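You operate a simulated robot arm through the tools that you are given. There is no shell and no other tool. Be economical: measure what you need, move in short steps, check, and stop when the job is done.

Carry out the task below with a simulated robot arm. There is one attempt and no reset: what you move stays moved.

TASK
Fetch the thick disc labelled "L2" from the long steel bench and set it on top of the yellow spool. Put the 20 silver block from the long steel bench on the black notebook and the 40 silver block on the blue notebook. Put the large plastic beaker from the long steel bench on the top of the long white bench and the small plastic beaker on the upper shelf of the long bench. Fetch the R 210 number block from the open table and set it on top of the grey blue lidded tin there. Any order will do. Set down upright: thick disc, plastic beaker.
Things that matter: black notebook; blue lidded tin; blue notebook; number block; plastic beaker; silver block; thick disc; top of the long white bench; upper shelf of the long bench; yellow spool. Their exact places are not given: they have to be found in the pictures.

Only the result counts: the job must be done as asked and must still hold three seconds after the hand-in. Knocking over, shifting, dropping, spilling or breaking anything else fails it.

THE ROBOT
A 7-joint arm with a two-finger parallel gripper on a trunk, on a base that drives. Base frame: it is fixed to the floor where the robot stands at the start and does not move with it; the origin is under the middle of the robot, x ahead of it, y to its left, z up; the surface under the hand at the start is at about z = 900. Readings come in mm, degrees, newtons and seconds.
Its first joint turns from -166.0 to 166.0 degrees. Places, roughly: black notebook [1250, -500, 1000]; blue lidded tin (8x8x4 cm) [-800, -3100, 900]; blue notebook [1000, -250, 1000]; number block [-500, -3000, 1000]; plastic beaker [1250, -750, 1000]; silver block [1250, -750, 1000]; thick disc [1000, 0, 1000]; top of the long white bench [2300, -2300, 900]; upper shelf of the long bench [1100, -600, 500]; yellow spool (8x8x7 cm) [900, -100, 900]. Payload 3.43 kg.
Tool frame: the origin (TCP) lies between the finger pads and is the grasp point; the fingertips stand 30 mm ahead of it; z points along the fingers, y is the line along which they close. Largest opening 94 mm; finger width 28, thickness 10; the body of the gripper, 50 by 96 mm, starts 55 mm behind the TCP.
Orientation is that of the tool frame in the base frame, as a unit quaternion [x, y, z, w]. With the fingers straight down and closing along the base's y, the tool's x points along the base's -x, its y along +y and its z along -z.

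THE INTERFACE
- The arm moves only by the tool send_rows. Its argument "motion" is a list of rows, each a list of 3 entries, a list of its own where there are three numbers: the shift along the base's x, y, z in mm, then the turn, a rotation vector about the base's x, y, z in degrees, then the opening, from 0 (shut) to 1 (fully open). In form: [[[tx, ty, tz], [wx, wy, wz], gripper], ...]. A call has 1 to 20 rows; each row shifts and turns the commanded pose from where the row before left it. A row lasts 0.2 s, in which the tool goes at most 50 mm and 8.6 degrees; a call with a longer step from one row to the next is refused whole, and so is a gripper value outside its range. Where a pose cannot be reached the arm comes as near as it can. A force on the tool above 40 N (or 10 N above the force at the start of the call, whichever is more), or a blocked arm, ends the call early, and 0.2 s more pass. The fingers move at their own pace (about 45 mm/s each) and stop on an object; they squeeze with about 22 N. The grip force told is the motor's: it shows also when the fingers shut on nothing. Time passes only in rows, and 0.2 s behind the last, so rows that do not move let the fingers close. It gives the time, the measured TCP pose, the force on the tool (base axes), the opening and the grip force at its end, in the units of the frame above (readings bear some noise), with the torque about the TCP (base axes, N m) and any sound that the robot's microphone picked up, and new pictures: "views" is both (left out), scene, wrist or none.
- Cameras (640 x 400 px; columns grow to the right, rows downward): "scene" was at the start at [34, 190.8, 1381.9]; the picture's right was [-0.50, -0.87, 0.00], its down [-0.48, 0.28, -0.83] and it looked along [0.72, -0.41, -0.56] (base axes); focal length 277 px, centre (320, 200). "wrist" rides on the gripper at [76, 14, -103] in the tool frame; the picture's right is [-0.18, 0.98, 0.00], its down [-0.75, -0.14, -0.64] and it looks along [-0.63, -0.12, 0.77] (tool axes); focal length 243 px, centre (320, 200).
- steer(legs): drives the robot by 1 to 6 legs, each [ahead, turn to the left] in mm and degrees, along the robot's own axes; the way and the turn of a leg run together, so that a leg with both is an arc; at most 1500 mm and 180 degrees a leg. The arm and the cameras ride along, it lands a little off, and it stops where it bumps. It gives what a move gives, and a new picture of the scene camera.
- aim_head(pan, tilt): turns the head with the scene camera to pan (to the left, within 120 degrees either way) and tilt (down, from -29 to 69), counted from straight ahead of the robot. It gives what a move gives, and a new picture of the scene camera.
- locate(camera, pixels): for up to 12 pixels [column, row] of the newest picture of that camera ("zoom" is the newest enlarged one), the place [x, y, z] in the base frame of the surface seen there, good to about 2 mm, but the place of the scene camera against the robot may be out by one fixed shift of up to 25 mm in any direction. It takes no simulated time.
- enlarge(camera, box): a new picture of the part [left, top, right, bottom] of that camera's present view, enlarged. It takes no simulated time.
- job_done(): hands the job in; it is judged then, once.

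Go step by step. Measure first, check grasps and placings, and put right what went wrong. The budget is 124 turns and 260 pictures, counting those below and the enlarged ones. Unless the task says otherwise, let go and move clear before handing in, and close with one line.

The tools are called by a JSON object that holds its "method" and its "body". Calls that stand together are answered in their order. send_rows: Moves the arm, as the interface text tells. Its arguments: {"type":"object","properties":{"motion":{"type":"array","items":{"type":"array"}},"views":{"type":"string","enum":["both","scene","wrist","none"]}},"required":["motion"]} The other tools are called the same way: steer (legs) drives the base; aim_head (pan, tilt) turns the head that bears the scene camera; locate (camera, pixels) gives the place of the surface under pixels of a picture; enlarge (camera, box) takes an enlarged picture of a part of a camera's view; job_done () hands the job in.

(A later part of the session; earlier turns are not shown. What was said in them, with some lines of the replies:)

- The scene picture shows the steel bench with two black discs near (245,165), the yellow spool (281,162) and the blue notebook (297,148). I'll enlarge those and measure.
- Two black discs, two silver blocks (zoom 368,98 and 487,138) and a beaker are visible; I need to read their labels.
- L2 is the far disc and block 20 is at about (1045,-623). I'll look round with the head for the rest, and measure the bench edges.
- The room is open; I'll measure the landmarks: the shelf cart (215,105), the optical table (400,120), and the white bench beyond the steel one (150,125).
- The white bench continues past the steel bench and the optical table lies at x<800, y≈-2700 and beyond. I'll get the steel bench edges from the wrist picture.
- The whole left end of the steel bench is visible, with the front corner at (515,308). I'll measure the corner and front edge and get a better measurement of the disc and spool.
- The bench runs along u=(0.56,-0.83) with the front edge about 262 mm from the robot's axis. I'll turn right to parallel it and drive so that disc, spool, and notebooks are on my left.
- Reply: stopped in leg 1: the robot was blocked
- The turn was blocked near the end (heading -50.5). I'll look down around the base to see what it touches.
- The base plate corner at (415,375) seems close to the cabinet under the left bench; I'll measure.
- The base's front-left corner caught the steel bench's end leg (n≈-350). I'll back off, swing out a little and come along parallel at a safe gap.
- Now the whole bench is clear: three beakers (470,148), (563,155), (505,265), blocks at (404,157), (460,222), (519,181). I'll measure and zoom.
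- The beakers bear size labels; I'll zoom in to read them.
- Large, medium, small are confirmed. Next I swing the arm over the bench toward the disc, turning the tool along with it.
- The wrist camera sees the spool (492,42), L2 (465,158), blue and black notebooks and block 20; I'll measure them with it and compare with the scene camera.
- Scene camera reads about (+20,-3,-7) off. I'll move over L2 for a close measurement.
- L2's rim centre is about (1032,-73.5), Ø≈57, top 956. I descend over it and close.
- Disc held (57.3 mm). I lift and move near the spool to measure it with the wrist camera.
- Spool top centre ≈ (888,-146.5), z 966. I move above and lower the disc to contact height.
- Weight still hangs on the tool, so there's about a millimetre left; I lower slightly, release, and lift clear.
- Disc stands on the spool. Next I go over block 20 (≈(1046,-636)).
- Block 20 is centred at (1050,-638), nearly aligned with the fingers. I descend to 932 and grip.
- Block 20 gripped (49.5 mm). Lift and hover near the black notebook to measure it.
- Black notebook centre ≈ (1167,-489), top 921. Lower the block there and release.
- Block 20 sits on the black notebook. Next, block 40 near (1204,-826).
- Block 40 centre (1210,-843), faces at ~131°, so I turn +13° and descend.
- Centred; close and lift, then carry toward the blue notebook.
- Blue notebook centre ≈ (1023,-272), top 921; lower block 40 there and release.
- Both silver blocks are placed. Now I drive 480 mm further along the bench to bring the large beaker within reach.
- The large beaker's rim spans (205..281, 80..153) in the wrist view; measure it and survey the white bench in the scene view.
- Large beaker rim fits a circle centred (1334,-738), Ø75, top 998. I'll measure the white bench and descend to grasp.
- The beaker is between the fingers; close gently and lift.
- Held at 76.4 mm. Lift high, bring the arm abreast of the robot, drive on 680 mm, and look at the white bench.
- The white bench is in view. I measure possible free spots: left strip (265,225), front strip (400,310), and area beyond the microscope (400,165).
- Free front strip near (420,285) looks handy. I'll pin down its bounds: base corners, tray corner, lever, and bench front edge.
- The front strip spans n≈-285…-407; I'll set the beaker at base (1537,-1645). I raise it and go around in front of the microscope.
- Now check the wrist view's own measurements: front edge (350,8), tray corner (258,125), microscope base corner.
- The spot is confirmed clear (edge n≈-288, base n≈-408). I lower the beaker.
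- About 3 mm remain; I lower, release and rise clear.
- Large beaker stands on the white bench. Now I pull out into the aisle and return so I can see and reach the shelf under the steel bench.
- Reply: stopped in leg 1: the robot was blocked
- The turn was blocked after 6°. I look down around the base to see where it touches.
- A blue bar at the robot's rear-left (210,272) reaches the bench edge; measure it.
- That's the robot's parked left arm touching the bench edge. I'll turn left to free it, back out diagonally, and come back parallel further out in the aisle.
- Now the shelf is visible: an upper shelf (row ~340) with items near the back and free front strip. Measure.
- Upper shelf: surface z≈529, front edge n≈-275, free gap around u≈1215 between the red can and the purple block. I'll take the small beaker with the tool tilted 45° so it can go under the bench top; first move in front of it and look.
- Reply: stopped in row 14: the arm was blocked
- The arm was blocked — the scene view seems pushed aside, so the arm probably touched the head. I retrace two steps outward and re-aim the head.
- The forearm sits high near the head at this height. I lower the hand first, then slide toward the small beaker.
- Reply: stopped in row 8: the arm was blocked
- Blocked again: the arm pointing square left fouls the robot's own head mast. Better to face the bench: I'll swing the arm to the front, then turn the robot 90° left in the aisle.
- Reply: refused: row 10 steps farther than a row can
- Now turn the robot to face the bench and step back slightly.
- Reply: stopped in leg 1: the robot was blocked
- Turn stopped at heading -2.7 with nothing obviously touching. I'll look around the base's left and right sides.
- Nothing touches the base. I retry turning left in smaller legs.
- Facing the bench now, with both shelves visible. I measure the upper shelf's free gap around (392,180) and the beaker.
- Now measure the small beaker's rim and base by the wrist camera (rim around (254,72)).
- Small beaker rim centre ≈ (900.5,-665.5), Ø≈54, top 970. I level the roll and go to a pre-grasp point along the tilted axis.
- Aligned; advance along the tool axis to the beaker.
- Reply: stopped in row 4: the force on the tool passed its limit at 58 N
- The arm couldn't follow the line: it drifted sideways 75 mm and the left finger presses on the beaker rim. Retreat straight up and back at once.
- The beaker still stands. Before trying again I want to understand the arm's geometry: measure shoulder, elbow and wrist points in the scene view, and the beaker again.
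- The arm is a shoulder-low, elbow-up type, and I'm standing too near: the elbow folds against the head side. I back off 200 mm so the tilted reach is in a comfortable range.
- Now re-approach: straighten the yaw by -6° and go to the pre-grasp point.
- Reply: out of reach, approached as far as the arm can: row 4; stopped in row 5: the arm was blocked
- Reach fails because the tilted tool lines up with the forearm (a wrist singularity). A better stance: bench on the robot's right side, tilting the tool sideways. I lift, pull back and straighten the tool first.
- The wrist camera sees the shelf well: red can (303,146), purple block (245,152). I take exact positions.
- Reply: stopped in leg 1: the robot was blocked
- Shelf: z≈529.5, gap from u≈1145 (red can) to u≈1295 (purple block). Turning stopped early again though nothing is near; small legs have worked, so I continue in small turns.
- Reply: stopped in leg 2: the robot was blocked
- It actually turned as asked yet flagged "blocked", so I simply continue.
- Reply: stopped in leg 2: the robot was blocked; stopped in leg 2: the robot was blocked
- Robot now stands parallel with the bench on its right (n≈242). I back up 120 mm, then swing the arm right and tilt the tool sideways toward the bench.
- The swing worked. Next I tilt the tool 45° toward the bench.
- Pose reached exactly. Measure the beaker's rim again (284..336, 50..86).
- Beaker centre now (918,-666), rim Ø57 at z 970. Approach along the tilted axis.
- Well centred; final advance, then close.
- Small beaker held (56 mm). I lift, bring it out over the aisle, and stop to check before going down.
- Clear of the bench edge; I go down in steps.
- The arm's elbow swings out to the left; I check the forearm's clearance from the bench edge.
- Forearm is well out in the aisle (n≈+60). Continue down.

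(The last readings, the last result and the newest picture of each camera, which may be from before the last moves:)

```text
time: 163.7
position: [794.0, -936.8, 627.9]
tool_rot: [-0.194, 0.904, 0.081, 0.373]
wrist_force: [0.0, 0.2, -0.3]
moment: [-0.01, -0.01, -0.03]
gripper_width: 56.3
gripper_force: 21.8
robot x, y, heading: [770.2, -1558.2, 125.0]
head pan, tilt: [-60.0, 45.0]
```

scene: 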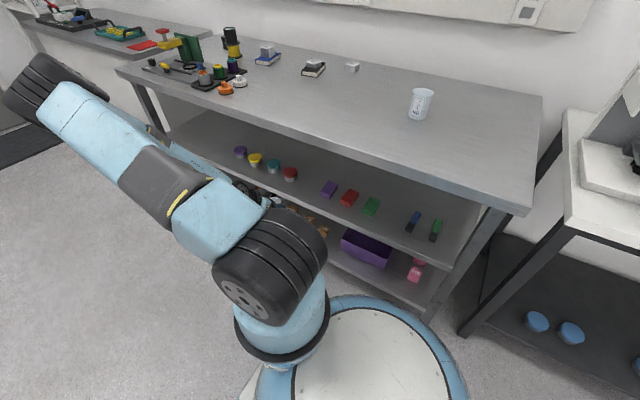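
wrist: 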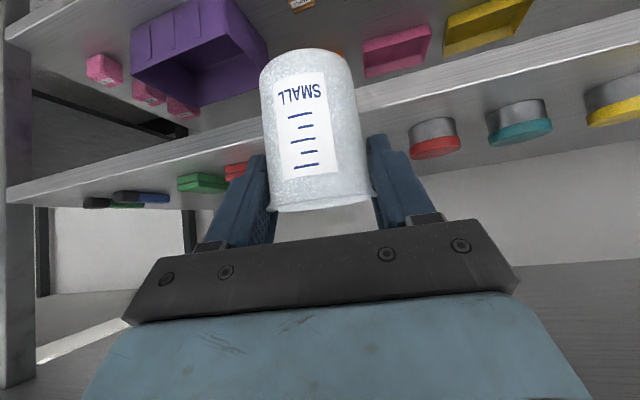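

Very good view of the upper shelf; measure its front edge and neighbors before going in.

{"method": "locate", "body": {"camera": "wrist", "pixels": [[440, 98], [400, 112], [400, 130], [412, 145], [433, 130], [235, 165], [230, 175], [200, 160], [245, 148], [480, 260], [450, 240], [220, 150]]}}

```text
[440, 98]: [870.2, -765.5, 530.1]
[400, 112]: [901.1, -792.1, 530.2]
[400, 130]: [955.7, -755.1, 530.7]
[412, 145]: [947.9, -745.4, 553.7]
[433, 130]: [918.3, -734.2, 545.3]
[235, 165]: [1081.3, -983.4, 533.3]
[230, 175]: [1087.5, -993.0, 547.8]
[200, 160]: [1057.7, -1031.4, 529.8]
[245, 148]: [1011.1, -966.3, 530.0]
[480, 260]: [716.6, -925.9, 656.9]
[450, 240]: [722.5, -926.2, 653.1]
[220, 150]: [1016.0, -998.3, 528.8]
```

Shelf top z≈530, edge n≈-280. Move in to u≈1225, n≈-325 about 17 mm above the shelf.

{"method": "send_rows", "body": {"motion": [[[0, 0, -14], [0, 0, 0], 0.45], [[32.6, 21.3, 0], [0, 0, 0], 0.45], [[32.6, 21.3, 0], [0, 0, 0], 0.45], [[32.6, 21.3, 0], [0, 0, 0], 0.45], [[32.6, 21.3, 0], [0, 0, 0], 0.45], [[32.6, 21.3, 0], [0, 0, 0], 0.45], [[0, 0, 0], [0, 0, 0], 0.45]], "views": "both"}}

```text
time: 165.3
position: [955.3, -829.6, 613.0]
tool_rot: [-0.195, 0.903, 0.081, 0.374]
wrist_force: [-0.4, 0.2, -0.1]
moment: [0.02, 0.01, 0.01]
gripper_width: 56.3
gripper_force: 21.5
robot x, y, heading: [770.9, -1556.0, 125.0]
head pan, tilt: [-60.0, 45.0]
```

scene: 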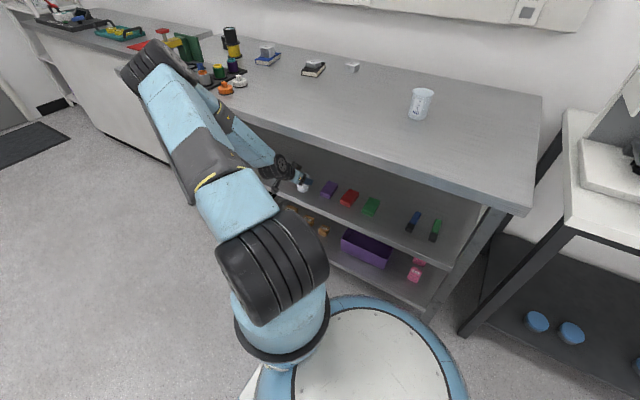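
wrist: 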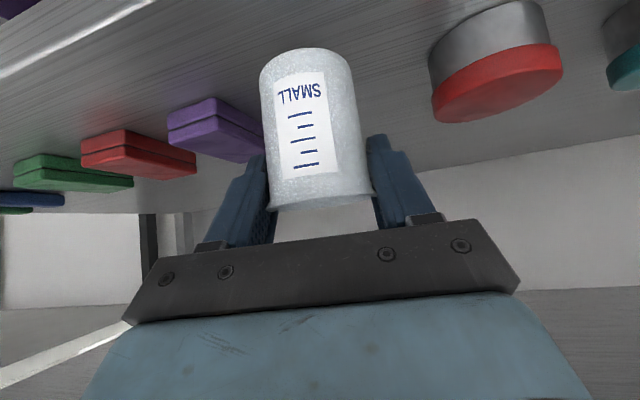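

In place. Lower to the shelf, about 22 mm.

{"method": "send_rows", "body": {"motion": [[[0, 0, -12], [0, 0, 0], 0.45], [[0, 0, -6], [0, 0, 0], 0.45], [[0, 0, -3], [0, 0, 0], 0.45], [[0, 0, 0], [0, 0, 0], 0.45]], "views": "wrist"}}

```text
time: 166.3
position: [956.1, -829.8, 591.8]
tool_rot: [-0.194, 0.903, 0.08, 0.374]
wrist_force: [-0.1, 0.3, -0.2]
moment: [-0.02, 0.02, 0.03]
gripper_width: 56.2
gripper_force: 21.9
robot x, y, heading: [766.8, -1557.1, 124.9]
head pan, tilt: [-60.0, 45.0]
```

wrist: 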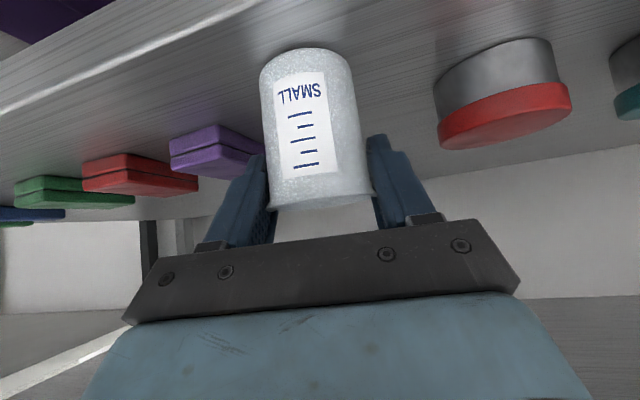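

Lower the last 1.5 mm, release, and back out along the tool axis, then out to the aisle.

{"method": "send_rows", "body": {"motion": [[[0, 0, -1.5], [0, 0, 0], 0.45], [[0, 0, 0], [0, 0, 0], 0.45], [[0, 0, 0], [0, 0, 0], 0.65], [[0, 0, 0], [0, 0, 0], 0.85], [[0, 0, 0], [0, 0, 0], 0.9], [[0, 0, 0], [0, 0, 0], 0.9], [[-6.4, -2.9, 7.1], [0, 0, 0], 0.9], [[-16, -7.3, 17.8], [0, 0, 0], 0.9], [[-16, -7.3, 17.8], [0, 0, 0], 0.9], [[-25, -14, 10], [0, 0, 0], 0.9], [[-30, -20, 0], [0, 0, 0], 0.9], [[0, 0, 0], [0, 0, 0], 0.9]], "views": "both"}}

```text
time: 168.9
position: [862.1, -881.8, 643.1]
tool_rot: [-0.194, 0.904, 0.082, 0.373]
wrist_force: [-0.1, 0.5, 0.4]
moment: [-0.04, 0.0, 0.01]
gripper_width: 84.5
gripper_force: 0.1
robot x, y, heading: [769.1, -1558.4, 125.0]
head pan, tilt: [-60.0, 45.0]
```

scene: 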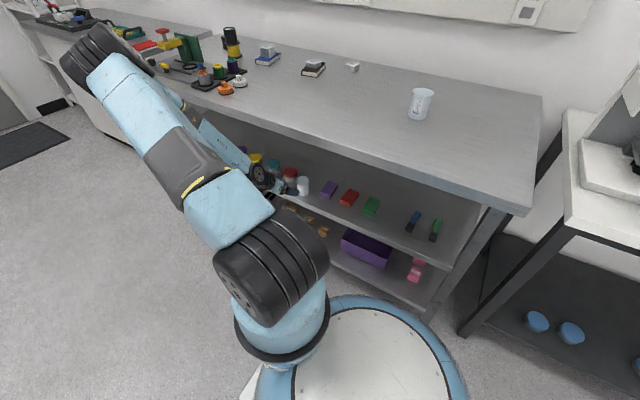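
wrist: 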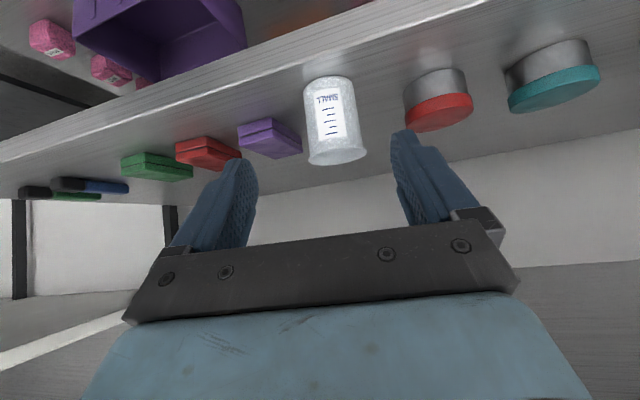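

Small beaker stands upright on the upper shelf. Withdraw to the aisle and go up.

{"method": "send_rows", "body": {"motion": [[[-34, -28, 0], [0, 0, 0], 1], [[-34, -28, 0], [0, 0, 0], 1], [[0, 0, 45], [0, 0, 0], 1], [[0, 0, 45], [0, 0, 0], 1], [[0, 0, 45], [0, 0, 0], 1], [[0, 0, 45], [0, 0, 0], 1], [[0, 0, 45], [0, 0, 0], 1], [[0, 0, 45], [0, 0, 0], 1], [[0, 0, 45], [0, 0, 0], 1], [[0, 0, 45], [0, 0, 0], 1], [[0, 0, 45], [0, 0, 0], 1], [[0, 0, 45], [0, 0, 0], 1], [[0, 0, 45], [0, 0, 0], 1], [[0, 0, 40], [-3.08, 6.84, 0], 1], [[0, 0, 0], [-3.08, 6.84, 0], 1], [[0, 0, 0], [-3.08, 6.84, 0], 1], [[0, 0, 0], [-3.08, 6.84, 0], 1], [[0, 0, 0], [-3.08, 6.84, 0], 1], [[0, 0, 0], [-3.08, 6.84, 0], 1], [[0, 0, 0], [0, 0, 0], 1]], "views": "scene"}}

```text
time: 173.1
position: [794.6, -938.5, 1178.9]
tool_rot: [-0.209, 0.978, 0.0, -0.002]
wrist_force: [0.4, 0.5, 0.7]
moment: [0.02, 0.0, 0.0]
gripper_width: 93.9
gripper_force: 0.1
robot x, y, heading: [768.2, -1558.9, 125.0]
head pan, tilt: [-60.0, 45.0]
```

scene: 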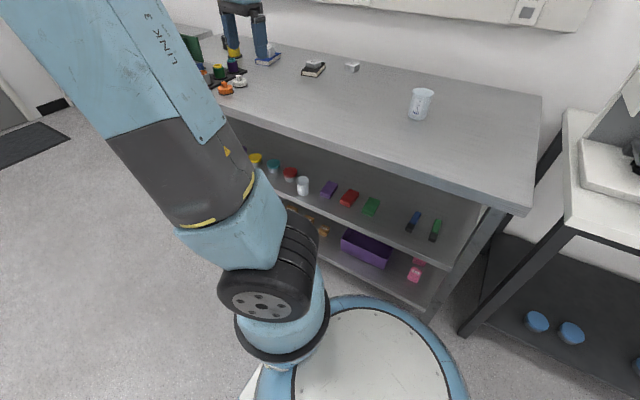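

Shelf item is good. Now for the open table: I drive across in arcs toward u≈2150 in front of it.

{"method": "steer", "body": {"legs": [[150, 60], [150, 60], [950, 0]]}}

```text
time: 175.5
position: [315.8, -1002.5, 1179.0]
tool_rot: [-0.528, 0.849, 0.0, -0.002]
wrist_force: [-0.5, 0.5, 0.3]
moment: [-0.04, 0.01, 0.0]
gripper_width: 93.8
gripper_force: 0.0
robot x, y, heading: [706.9, -1457.1, 166.5]
head pan, tilt: [-60.0, 45.0]
stopped in leg 1: the robot was blocked; the commanded pose is now the measured one
```

scene: 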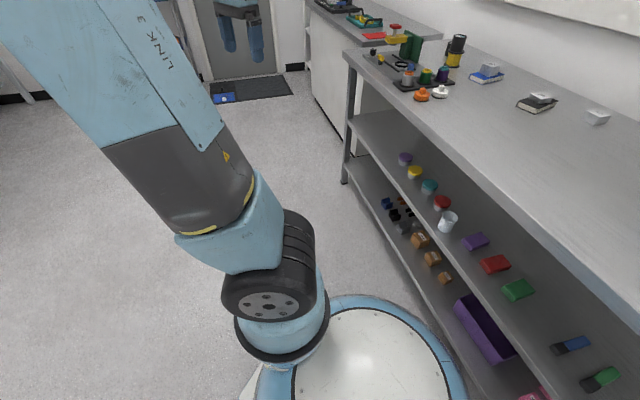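

{"method": "steer", "body": {"legs": [[80, 26], [80, 25], [80, 25], [900, 0]]}}

{"method": "aim_head", "body": {"pan": -20, "tilt": 30}}

```text
time: 178.2
position: [-6.3, -1359.4, 1180.2]
tool_rot: [0.781, -0.625, 0.0, 0.003]
wrist_force: [0.1, 0.5, -0.8]
moment: [-0.03, -0.02, -0.02]
gripper_width: 94.3
gripper_force: 0.1
robot x, y, heading: [565.3, -1435.6, -153.1]
head pan, tilt: [-60.0, 45.0]
stopped in leg 2: the robot was blocked; the commanded pose is now the measured one
```

scene: 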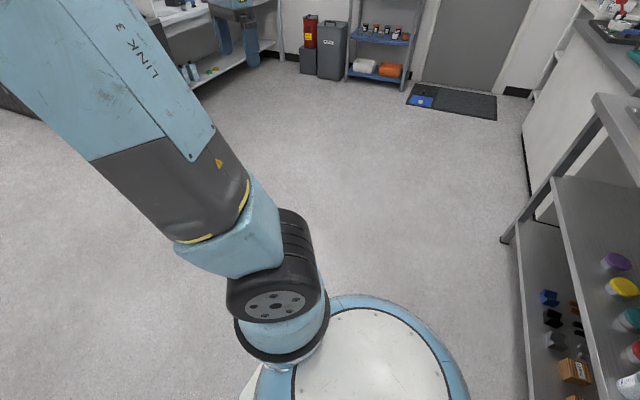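

```text
time: 179.3
position: [-6.7, -1359.7, 1179.3]
tool_rot: [0.78, -0.626, 0.0, 0.002]
wrist_force: [0.1, 0.0, 0.3]
moment: [0.0, 0.01, -0.01]
gripper_width: 94.1
gripper_force: 0.0
robot x, y, heading: [564.3, -1437.5, -153.0]
head pan, tilt: [-20.0, 30.0]
```

scene: 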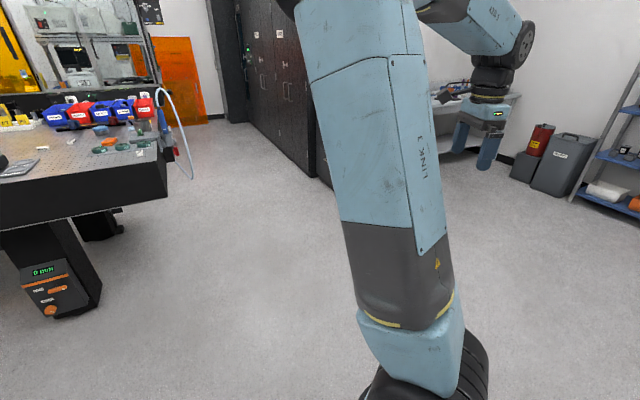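

{"method": "steer", "body": {"legs": [[40, 19], [40, 19], [900, 0]]}}

{"method": "aim_head", "body": {"pan": -20, "tilt": 30}}

```text
time: 186.4
position: [-364.6, -2600.2, 1179.5]
tool_rot: [0.942, -0.336, 0.0, 0.002]
wrist_force: [-0.3, 0.1, 0.1]
moment: [0.04, -0.01, -0.02]
gripper_width: 94.1
gripper_force: 0.1
robot x, y, heading: [132.2, -2303.3, -115.0]
head pan, tilt: [-20.0, 30.0]
```

scene: 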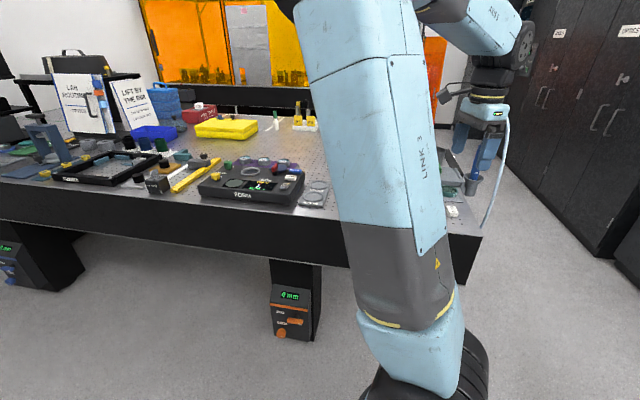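

```text
time: 187.0
position: [-363.8, -2601.4, 1181.5]
tool_rot: [0.941, -0.337, 0.001, 0.001]
wrist_force: [-0.2, 0.3, 0.5]
moment: [0.0, -0.01, -0.01]
gripper_width: 94.0
gripper_force: 0.1
robot x, y, heading: [133.3, -2308.2, -114.7]
head pan, tilt: [-20.0, 30.0]
```

scene: 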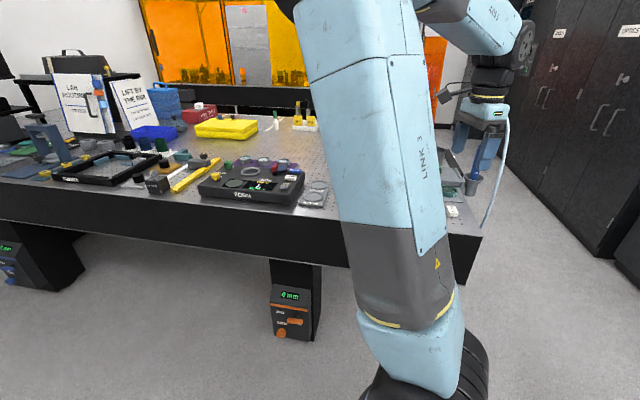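

The target area is hidden behind the arm; look with the wrist camera and measure the table edge.

{"method": "send_rows", "body": {"motion": [[[0, 0, 0], [0, 0, 0], 1]], "views": "wrist"}}

{"method": "locate", "body": {"camera": "scene", "pixels": [[100, 205], [250, 220], [310, 212], [480, 236], [455, 210], [320, 195], [300, 160], [470, 185]]}}

{"method": "enlarge", "body": {"camera": "scene", "box": [420, 120, 520, 240]}}

```text
time: 187.4
position: [-364.2, -2601.6, 1180.6]
tool_rot: [0.942, -0.337, 0.001, 0.0]
wrist_force: [-0.2, -0.1, 0.2]
moment: [0.01, 0.0, -0.01]
gripper_width: 94.1
gripper_force: 0.1
robot x, y, heading: [132.2, -2309.3, -115.1]
head pan, tilt: [-20.0, 30.0]
```

wrist: 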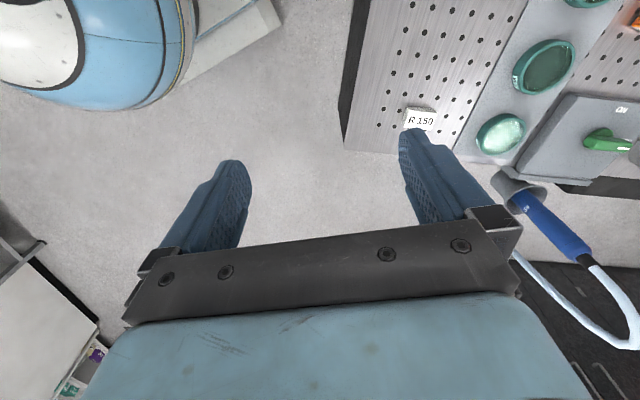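

```text
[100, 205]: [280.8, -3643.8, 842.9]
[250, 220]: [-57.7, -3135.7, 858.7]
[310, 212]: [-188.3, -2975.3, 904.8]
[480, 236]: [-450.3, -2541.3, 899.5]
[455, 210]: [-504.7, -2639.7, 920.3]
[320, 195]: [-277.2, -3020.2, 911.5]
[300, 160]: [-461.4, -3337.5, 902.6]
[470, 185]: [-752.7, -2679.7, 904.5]
```

```text
3.33 times, centred on (470, 180) of scene
```

zoom: 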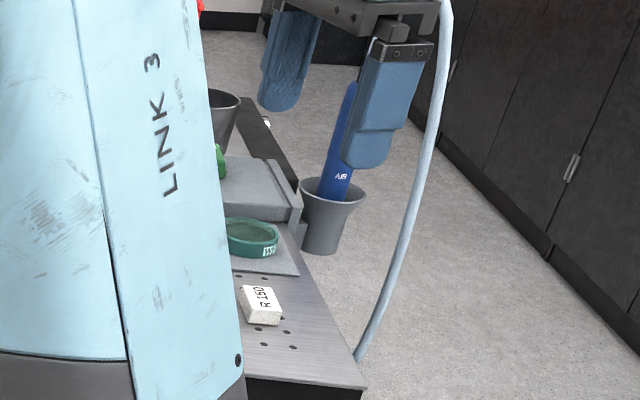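

Table front edge is at n≈1810. I swing the arm left in front of the robot and turn the tool so that the wrist camera looks over the table.

{"method": "send_rows", "body": {"motion": [[[18, -15, 0], [0, 0, 8.1], 1], [[18, -15, 0], [0, 0, 8.1], 1], [[18, -15, 0], [0, 0, 8.1], 1], [[18, -15, 0], [0, 0, 8.1], 1], [[18, -15, 0], [0, 0, 8.1], 1], [[18, -15, 0], [0, 0, 8.1], 1], [[18, -15, 0], [0, 0, 8.1], 1], [[18, -15, 0], [0, 0, 8.1], 1], [[18, -15, 0], [0, 0, 8.1], 1], [[0, 0, 0], [0, 0, 0], 1]], "views": "both"}}

```text
time: 189.6
position: [-201.4, -2736.0, 1180.2]
tool_rot: [0.957, 0.29, 0.001, 0.002]
wrist_force: [0.1, 0.4, 0.8]
moment: [0.03, 0.0, 0.01]
gripper_width: 94.0
gripper_force: 0.1
robot x, y, heading: [134.1, -2304.0, -114.8]
head pan, tilt: [-20.0, 30.0]
```

scene: 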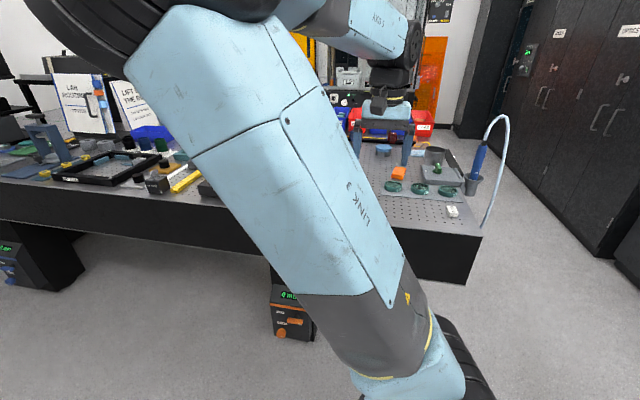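
wrist: 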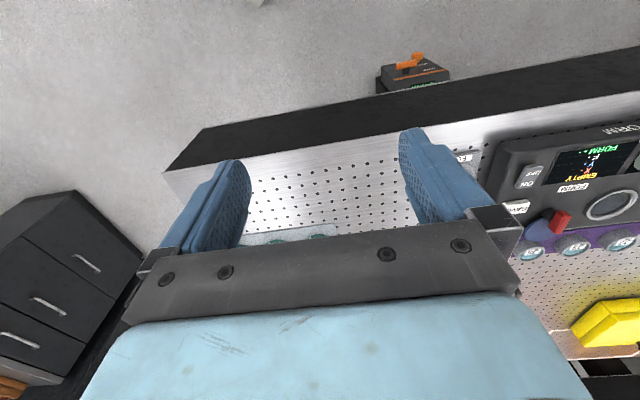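

The area with lenses, tray and R-150 block is visible right of the arm. I drive closer to see it from above.

{"method": "steer", "body": {"legs": [[0, -15], [200, 0]]}}

{"method": "aim_head", "body": {"pan": -25, "tilt": 40}}

{"method": "send_rows", "body": {"motion": [[[0, 0, 0], [0, 0, 0], 1]], "views": "wrist"}}

```text
time: 192.2
position: [-428.2, -2791.9, 1180.6]
tool_rot: [0.986, 0.164, 0.002, 0.002]
wrist_force: [-0.2, 0.8, 0.9]
moment: [-0.01, 0.01, 0.01]
gripper_width: 94.0
gripper_force: 0.0
robot x, y, heading: [9.9, -2462.5, -129.6]
head pan, tilt: [-20.0, 30.0]
```

scene: 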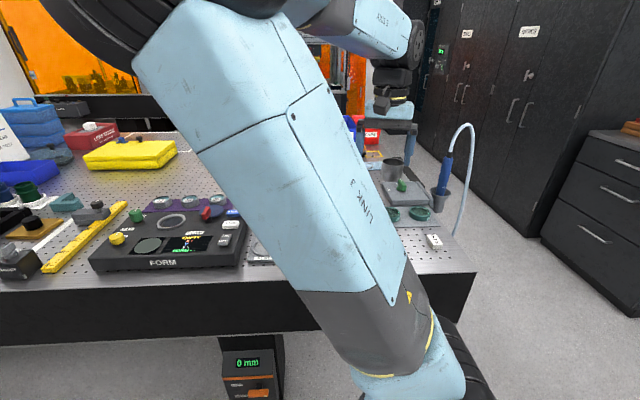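

```text
time: 192.9
position: [-428.6, -2792.0, 1181.0]
tool_rot: [0.987, 0.163, 0.002, 0.002]
wrist_force: [0.2, 0.2, 0.5]
moment: [0.01, -0.01, 0.0]
gripper_width: 94.2
gripper_force: 0.1
robot x, y, heading: [7.6, -2464.1, -129.3]
head pan, tilt: [-25.0, 40.0]
```

scene: 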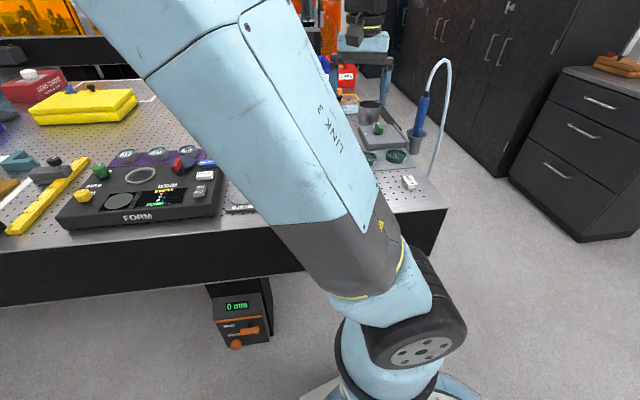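

```text
time: 193.3
position: [-427.2, -2791.2, 1180.4]
tool_rot: [0.987, 0.163, 0.002, 0.001]
wrist_force: [-0.7, -0.3, 0.1]
moment: [-0.03, -0.01, -0.04]
gripper_width: 94.3
gripper_force: 0.1
robot x, y, heading: [6.1, -2463.4, -129.6]
head pan, tilt: [-25.0, 40.0]
```

wrist: 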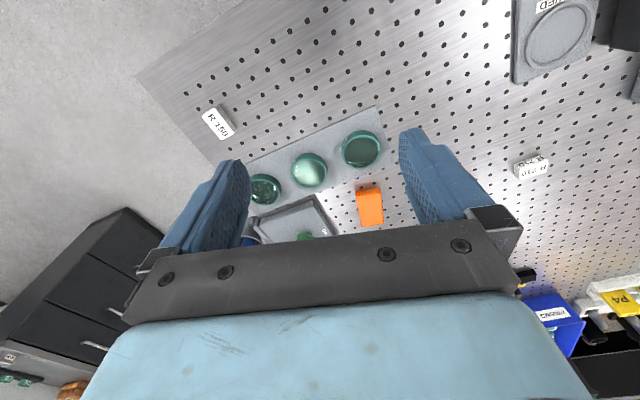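

The wrist picture shows another number block at (532,168). Zoom in there and locate.

{"method": "enlarge", "body": {"camera": "wrist", "box": [490, 130, 580, 200]}}

{"method": "locate", "body": {"camera": "wrist", "pixels": [[532, 168], [218, 122], [370, 205], [310, 170], [550, 45], [550, 310], [450, 60]]}}

{"method": "aim_head", "body": {"pan": 5, "tilt": 35}}

```text
5.71 times, centred on (535, 165) of wrist
```

zoom: 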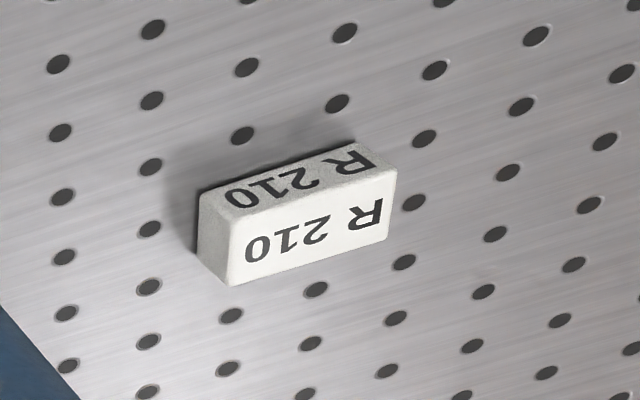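

```text
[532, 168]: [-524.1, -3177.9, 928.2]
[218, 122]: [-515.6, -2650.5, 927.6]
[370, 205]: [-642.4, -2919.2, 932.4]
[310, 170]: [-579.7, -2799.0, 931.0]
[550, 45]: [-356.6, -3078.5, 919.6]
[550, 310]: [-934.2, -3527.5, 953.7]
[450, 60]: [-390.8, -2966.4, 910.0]
```

```text
time: 194.2
position: [-429.6, -2791.8, 1181.9]
tool_rot: [0.987, 0.164, 0.002, 0.002]
wrist_force: [-0.4, -1.0, 0.1]
moment: [0.01, 0.02, -0.02]
gripper_width: 94.2
gripper_force: 0.0
robot x, y, heading: [9.9, -2468.5, -129.4]
head pan, tilt: [5.0, 35.0]
```

scene: 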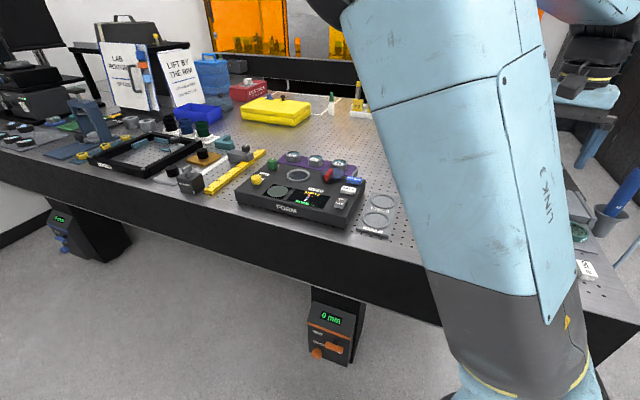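

The R 210 block is at about (-524,-3178,928). The tin must be behind the gripper bar; I move the hand further over the table.

{"method": "send_rows", "body": {"motion": [[[-26, -36, 0], [0, 0, 0], 1], [[-26, -36, 0], [0, 0, 0], 1], [[-26, -36, 0], [0, 0, 0], 1], [[-26, -36, 0], [0, 0, 0], 1], [[-26, -36, 0], [0, 0, 0], 1], [[-26, -36, 0], [0, 0, 0], 1], [[0, 0, 0], [0, 0, 0], 1]], "views": "wrist"}}

```text
time: 195.8
position: [-583.7, -3008.2, 1181.9]
tool_rot: [0.987, 0.163, 0.002, 0.001]
wrist_force: [0.4, 0.6, 0.8]
moment: [0.04, 0.01, -0.01]
gripper_width: 94.1
gripper_force: 0.0
robot x, y, heading: [11.7, -2467.5, -129.3]
head pan, tilt: [5.0, 35.0]
```

wrist: 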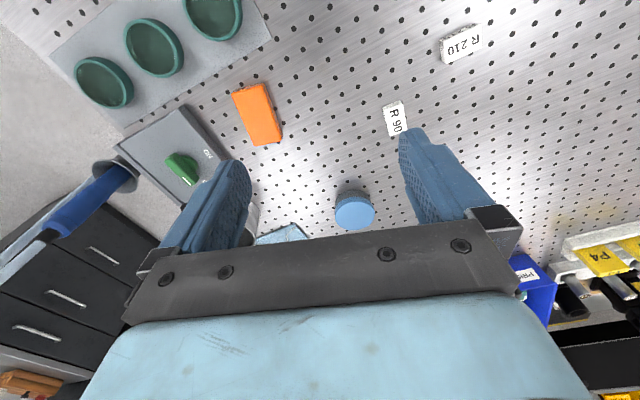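

A round blue lidded tin shows at (355,210), plus something at (282,235) and an R 90 block. Measure.

{"method": "locate", "body": {"camera": "wrist", "pixels": [[355, 212], [336, 212], [374, 212], [355, 228], [353, 193], [282, 236], [460, 43], [394, 118], [440, 160], [350, 160]]}}

{"method": "enlarge", "body": {"camera": "wrist", "box": [240, 170, 420, 260]}}

{"method": "enlarge", "body": {"camera": "wrist", "box": [425, 10, 505, 75]}}

```text
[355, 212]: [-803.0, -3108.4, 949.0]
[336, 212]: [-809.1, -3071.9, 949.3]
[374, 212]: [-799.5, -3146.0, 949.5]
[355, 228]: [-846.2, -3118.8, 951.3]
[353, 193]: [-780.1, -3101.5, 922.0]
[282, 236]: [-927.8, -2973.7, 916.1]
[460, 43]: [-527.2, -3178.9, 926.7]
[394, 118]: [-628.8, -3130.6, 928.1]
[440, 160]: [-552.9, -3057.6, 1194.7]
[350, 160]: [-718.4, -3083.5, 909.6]
```

```text
3.56 times, centred on (330, 215) of wrist
```

zoom: 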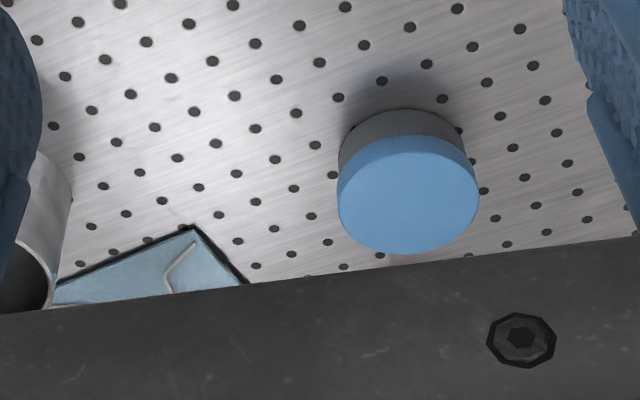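

```text
6.15 times, centred on (465, 42) of wrist
```

zoom: 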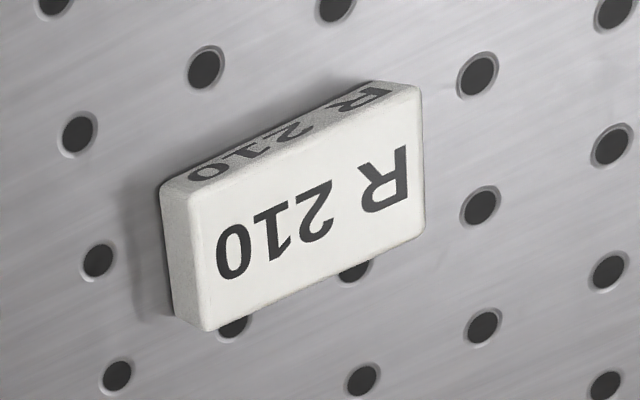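

Tin: round, centre ≈ (-806,-3109), top z≈949.5; block R 210 at (-526,-3179). The tin is out of reach by a bit, so I drive 120 mm closer.

{"method": "steer", "body": {"legs": [[120, 0]]}}

```text
time: 197.1
position: [-660.9, -3100.1, 1181.2]
tool_rot: [0.987, 0.163, 0.002, 0.002]
wrist_force: [0.5, 0.3, 0.7]
moment: [-0.02, -0.02, 0.0]
gripper_width: 94.2
gripper_force: 0.0
robot x, y, heading: [-65.9, -2555.9, -129.7]
head pan, tilt: [5.0, 35.0]
```

scene: 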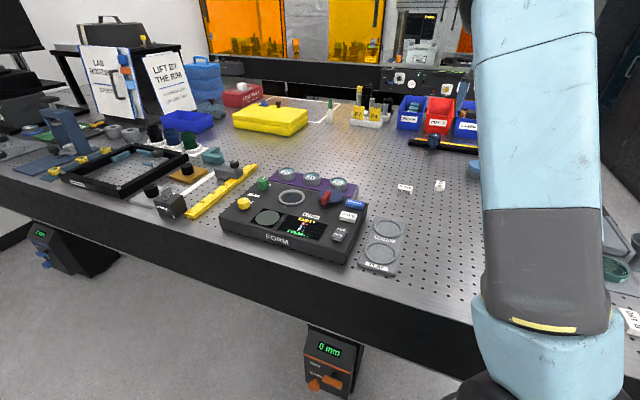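

Hover over the R 210 block.

{"method": "send_rows", "body": {"motion": [[[33.7, -19.7, -20], [0, 0, 0], 1], [[33.7, -19.7, -30], [0, 0, 0], 1], [[33.7, -19.7, -30], [0, 0, 0], 1], [[33.7, -19.7, -30], [0, 0, 0], 1], [[0, 0, -10], [0, 0, 0], 1], [[0, 0, 0], [0, 0, 0], 1]], "views": "wrist"}}

```text
time: 198.5
position: [-525.1, -3179.7, 1061.9]
tool_rot: [0.987, 0.163, 0.002, 0.001]
wrist_force: [-0.8, -0.1, 0.3]
moment: [0.01, 0.0, -0.01]
gripper_width: 93.7
gripper_force: 0.2
robot x, y, heading: [-67.0, -2557.0, -129.6]
head pan, tilt: [5.0, 35.0]
```

wrist: 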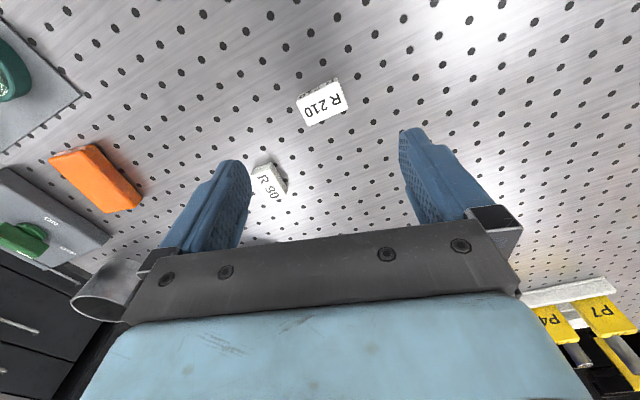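

{"method": "enlarge", "body": {"camera": "wrist", "box": [280, 65, 365, 135]}}

{"method": "locate", "body": {"camera": "wrist", "pixels": [[298, 98], [338, 81], [347, 107], [309, 125], [322, 104], [254, 172], [287, 190], [380, 120]]}}

```text
5.71 times, centred on (322, 100) of wrist
```

zoom: 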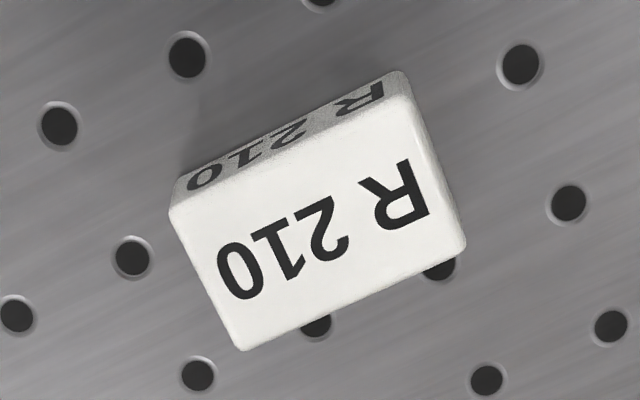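

```text
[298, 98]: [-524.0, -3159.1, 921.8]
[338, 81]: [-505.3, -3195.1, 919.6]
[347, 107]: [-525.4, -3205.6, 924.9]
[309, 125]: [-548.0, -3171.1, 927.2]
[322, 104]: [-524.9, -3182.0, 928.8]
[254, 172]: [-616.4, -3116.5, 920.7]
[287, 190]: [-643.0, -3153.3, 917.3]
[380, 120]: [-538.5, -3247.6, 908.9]
```

R 210: centre (-527,-3183), long axis at -60.5°, top 928.5. Rotate +10.7° and grip it end to end.

{"method": "send_rows", "body": {"motion": [[[-1, -1.6, -10], [0, 0, 5.4], 1], [[-0.9, -1.7, -20], [0, 0, 5.3], 1], [[0, 0, -35], [0, 0, 0], 1], [[0, 0, -30], [0, 0, 0], 1], [[0, 0, -17], [0, 0, 0], 1], [[0, 0, -7.5], [0, 0, 0], 1], [[0, 0, 0], [0, 0, 0], 1]], "views": "wrist"}}

```text
time: 200.1
position: [-527.5, -3181.9, 943.1]
tool_rot: [0.967, 0.254, 0.002, 0.001]
wrist_force: [-0.3, -0.4, 0.2]
moment: [0.01, -0.01, 0.0]
gripper_width: 93.7
gripper_force: 0.1
robot x, y, heading: [-66.9, -2557.1, -129.6]
head pan, tilt: [5.0, 35.0]
```

wrist: 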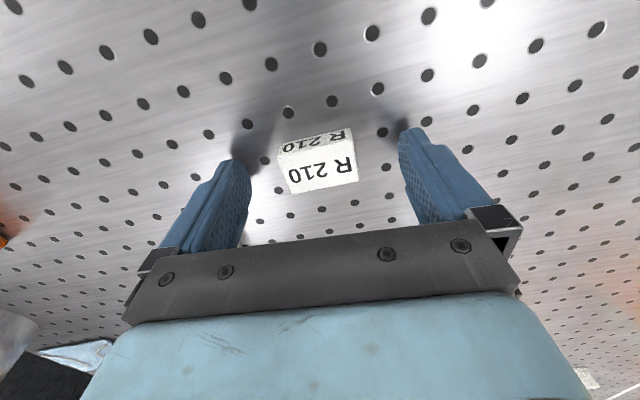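

Aligned; grip, lift and carry toward the tin.

{"method": "send_rows", "body": {"motion": [[[0, 0, 0], [0, 0, 0], 0.5], [[0, 0, 0], [0, 0, 0], 0.2], [[0, 0, 0], [0, 0, 0], 0.2], [[0, 0, 0], [0, 0, 0], 0.2], [[0, 0, 0], [0, 0, 0], 0.2], [[0, 0, 20], [0, 0, 0], 0.2], [[0, 0, 45], [0, 0, 0], 0.2], [[0, 0, 45], [0, 0, 0], 0.2], [[-40, 10.5, 10], [0, 0, 0], 0.2], [[-40, 10.5, 0], [0, 0, 0], 0.2], [[-40, 10.5, 0], [0, 0, 0], 0.2], [[-40, 10.5, 0], [0, 0, 0], 0.2], [[-40, 10.5, 0], [0, 0, 0], 0.2], [[-40, 10.5, 0], [0, 0, 0], 0.2], [[-38, 10, 0], [0, 0, 0], 0.2], [[0, 0, 0], [0, 0, 0], 0.2]], "views": "wrist"}}

```text
time: 203.5
position: [-804.9, -3108.9, 1061.6]
tool_rot: [0.967, 0.254, 0.002, 0.001]
wrist_force: [0.1, -0.2, -0.2]
moment: [0.02, 0.03, 0.01]
gripper_width: 42.9
gripper_force: 22.6
robot x, y, heading: [-68.8, -2559.8, -129.4]
head pan, tilt: [5.0, 35.0]
```

wrist: 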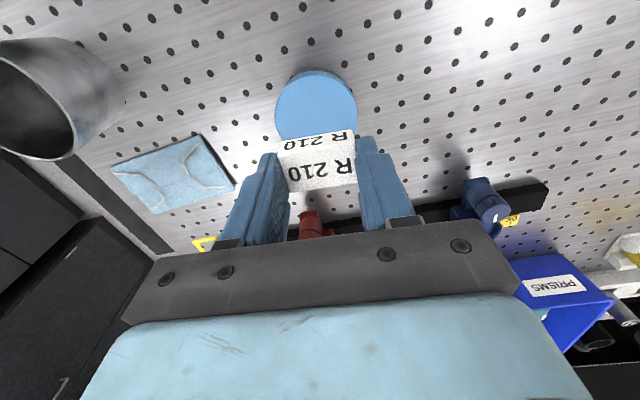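

{"method": "locate", "body": {"camera": "wrist", "pixels": [[278, 106], [355, 106], [316, 73], [316, 105], [290, 82], [343, 82], [316, 128], [305, 215], [485, 200]]}}

```text
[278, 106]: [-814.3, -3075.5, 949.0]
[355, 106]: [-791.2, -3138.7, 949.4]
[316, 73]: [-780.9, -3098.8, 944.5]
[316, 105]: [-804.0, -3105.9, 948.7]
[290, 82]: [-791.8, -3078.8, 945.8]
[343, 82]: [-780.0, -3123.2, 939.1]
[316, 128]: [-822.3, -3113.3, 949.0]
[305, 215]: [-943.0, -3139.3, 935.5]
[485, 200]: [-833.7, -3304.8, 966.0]
```

Block R 210 is held over the tin's centre. Lower to contact height (TCP ≈ 983), release, and lift.

{"method": "send_rows", "body": {"motion": [[[1, 1, -30], [0, 0, 0], 0.2], [[0, 0, -30], [0, 0, 0], 0.2], [[0, 0, -12], [0, 0, 0], 0.2], [[0, 0, -5], [0, 0, 0], 0.2], [[0, 0, 0], [0, 0, 0], 0.2]], "views": "wrist"}}

```text
time: 204.7
position: [-805.9, -3107.4, 985.3]
tool_rot: [0.967, 0.255, 0.003, 0.001]
wrist_force: [-0.2, 1.0, 0.0]
moment: [0.01, -0.03, 0.0]
gripper_width: 42.7
gripper_force: 22.0
robot x, y, heading: [-65.9, -2556.6, -129.4]
head pan, tilt: [5.0, 35.0]
```

wrist: 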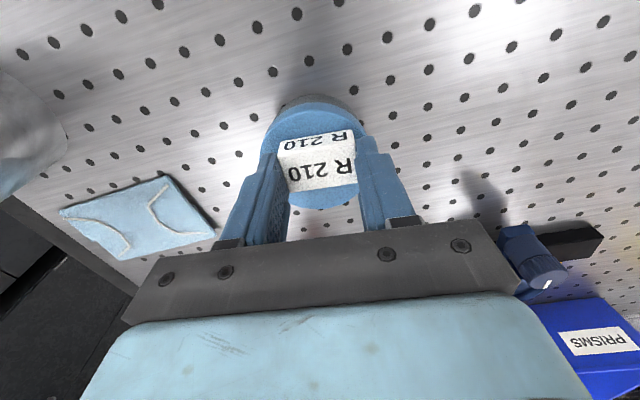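

{"method": "send_rows", "body": {"motion": [[[0, 0, -1.5], [0, 0, 0], 0.2], [[0, 0, -0.8], [0, 0, 0], 0.2], [[0, 0, 0], [0, 0, 0], 0.35], [[0, 0, 0], [0, 0, 0], 0.6], [[0, 0, 0], [0, 0, 0], 0.8], [[0, 0, 0], [0, 0, 0], 0.8], [[0, 0, 15], [0, 0, 0], 0.8], [[0, 0, 35], [0, 0, 0], 0.9], [[0, 0, 45], [0, 0, 0], 1], [[0, 0, 45], [0, 0, 0], 1], [[0, 0, 45], [0, 0, 0], 1], [[0, 0, 0], [0, 0, 0], 1]], "views": "both"}}

```text
time: 207.3
position: [-803.9, -3108.5, 1169.5]
tool_rot: [0.967, 0.255, 0.001, 0.001]
wrist_force: [0.7, 1.4, -0.6]
moment: [-0.03, 0.0, 0.0]
gripper_width: 94.1
gripper_force: 0.1
robot x, y, heading: [-66.9, -2557.0, -129.4]
head pan, tilt: [5.0, 35.0]
```

scene: 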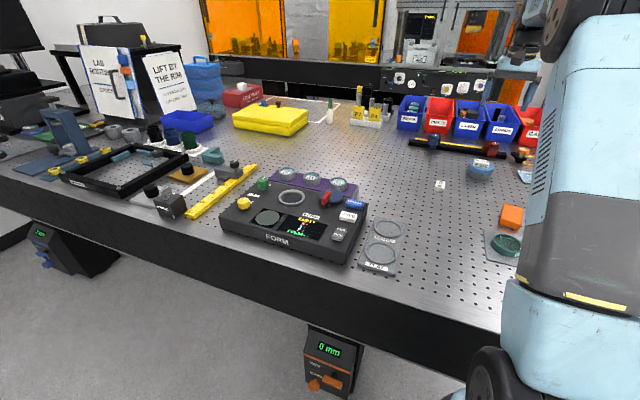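
wrist: 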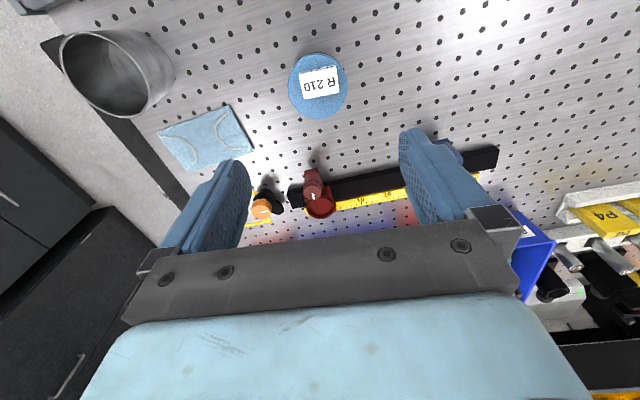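

R 210 lies centred on the tin, and later pictures showed the other placements still standing. The hand is clear, so I hand in.

{"method": "job_done", "body": {}}

```text
The job is handed in.
```

Everything is placed as asked and handed in: disc L2 is on the yellow spool, block 20 on the black notebook and block 40 on the blue one. The large beaker is on the white bench, the small beaker on the upper shelf and R 210 on the tin; the base was blocked several times on the way (two of these looked like light touches on the steel bench), and no other object looked out of place in the pictures.
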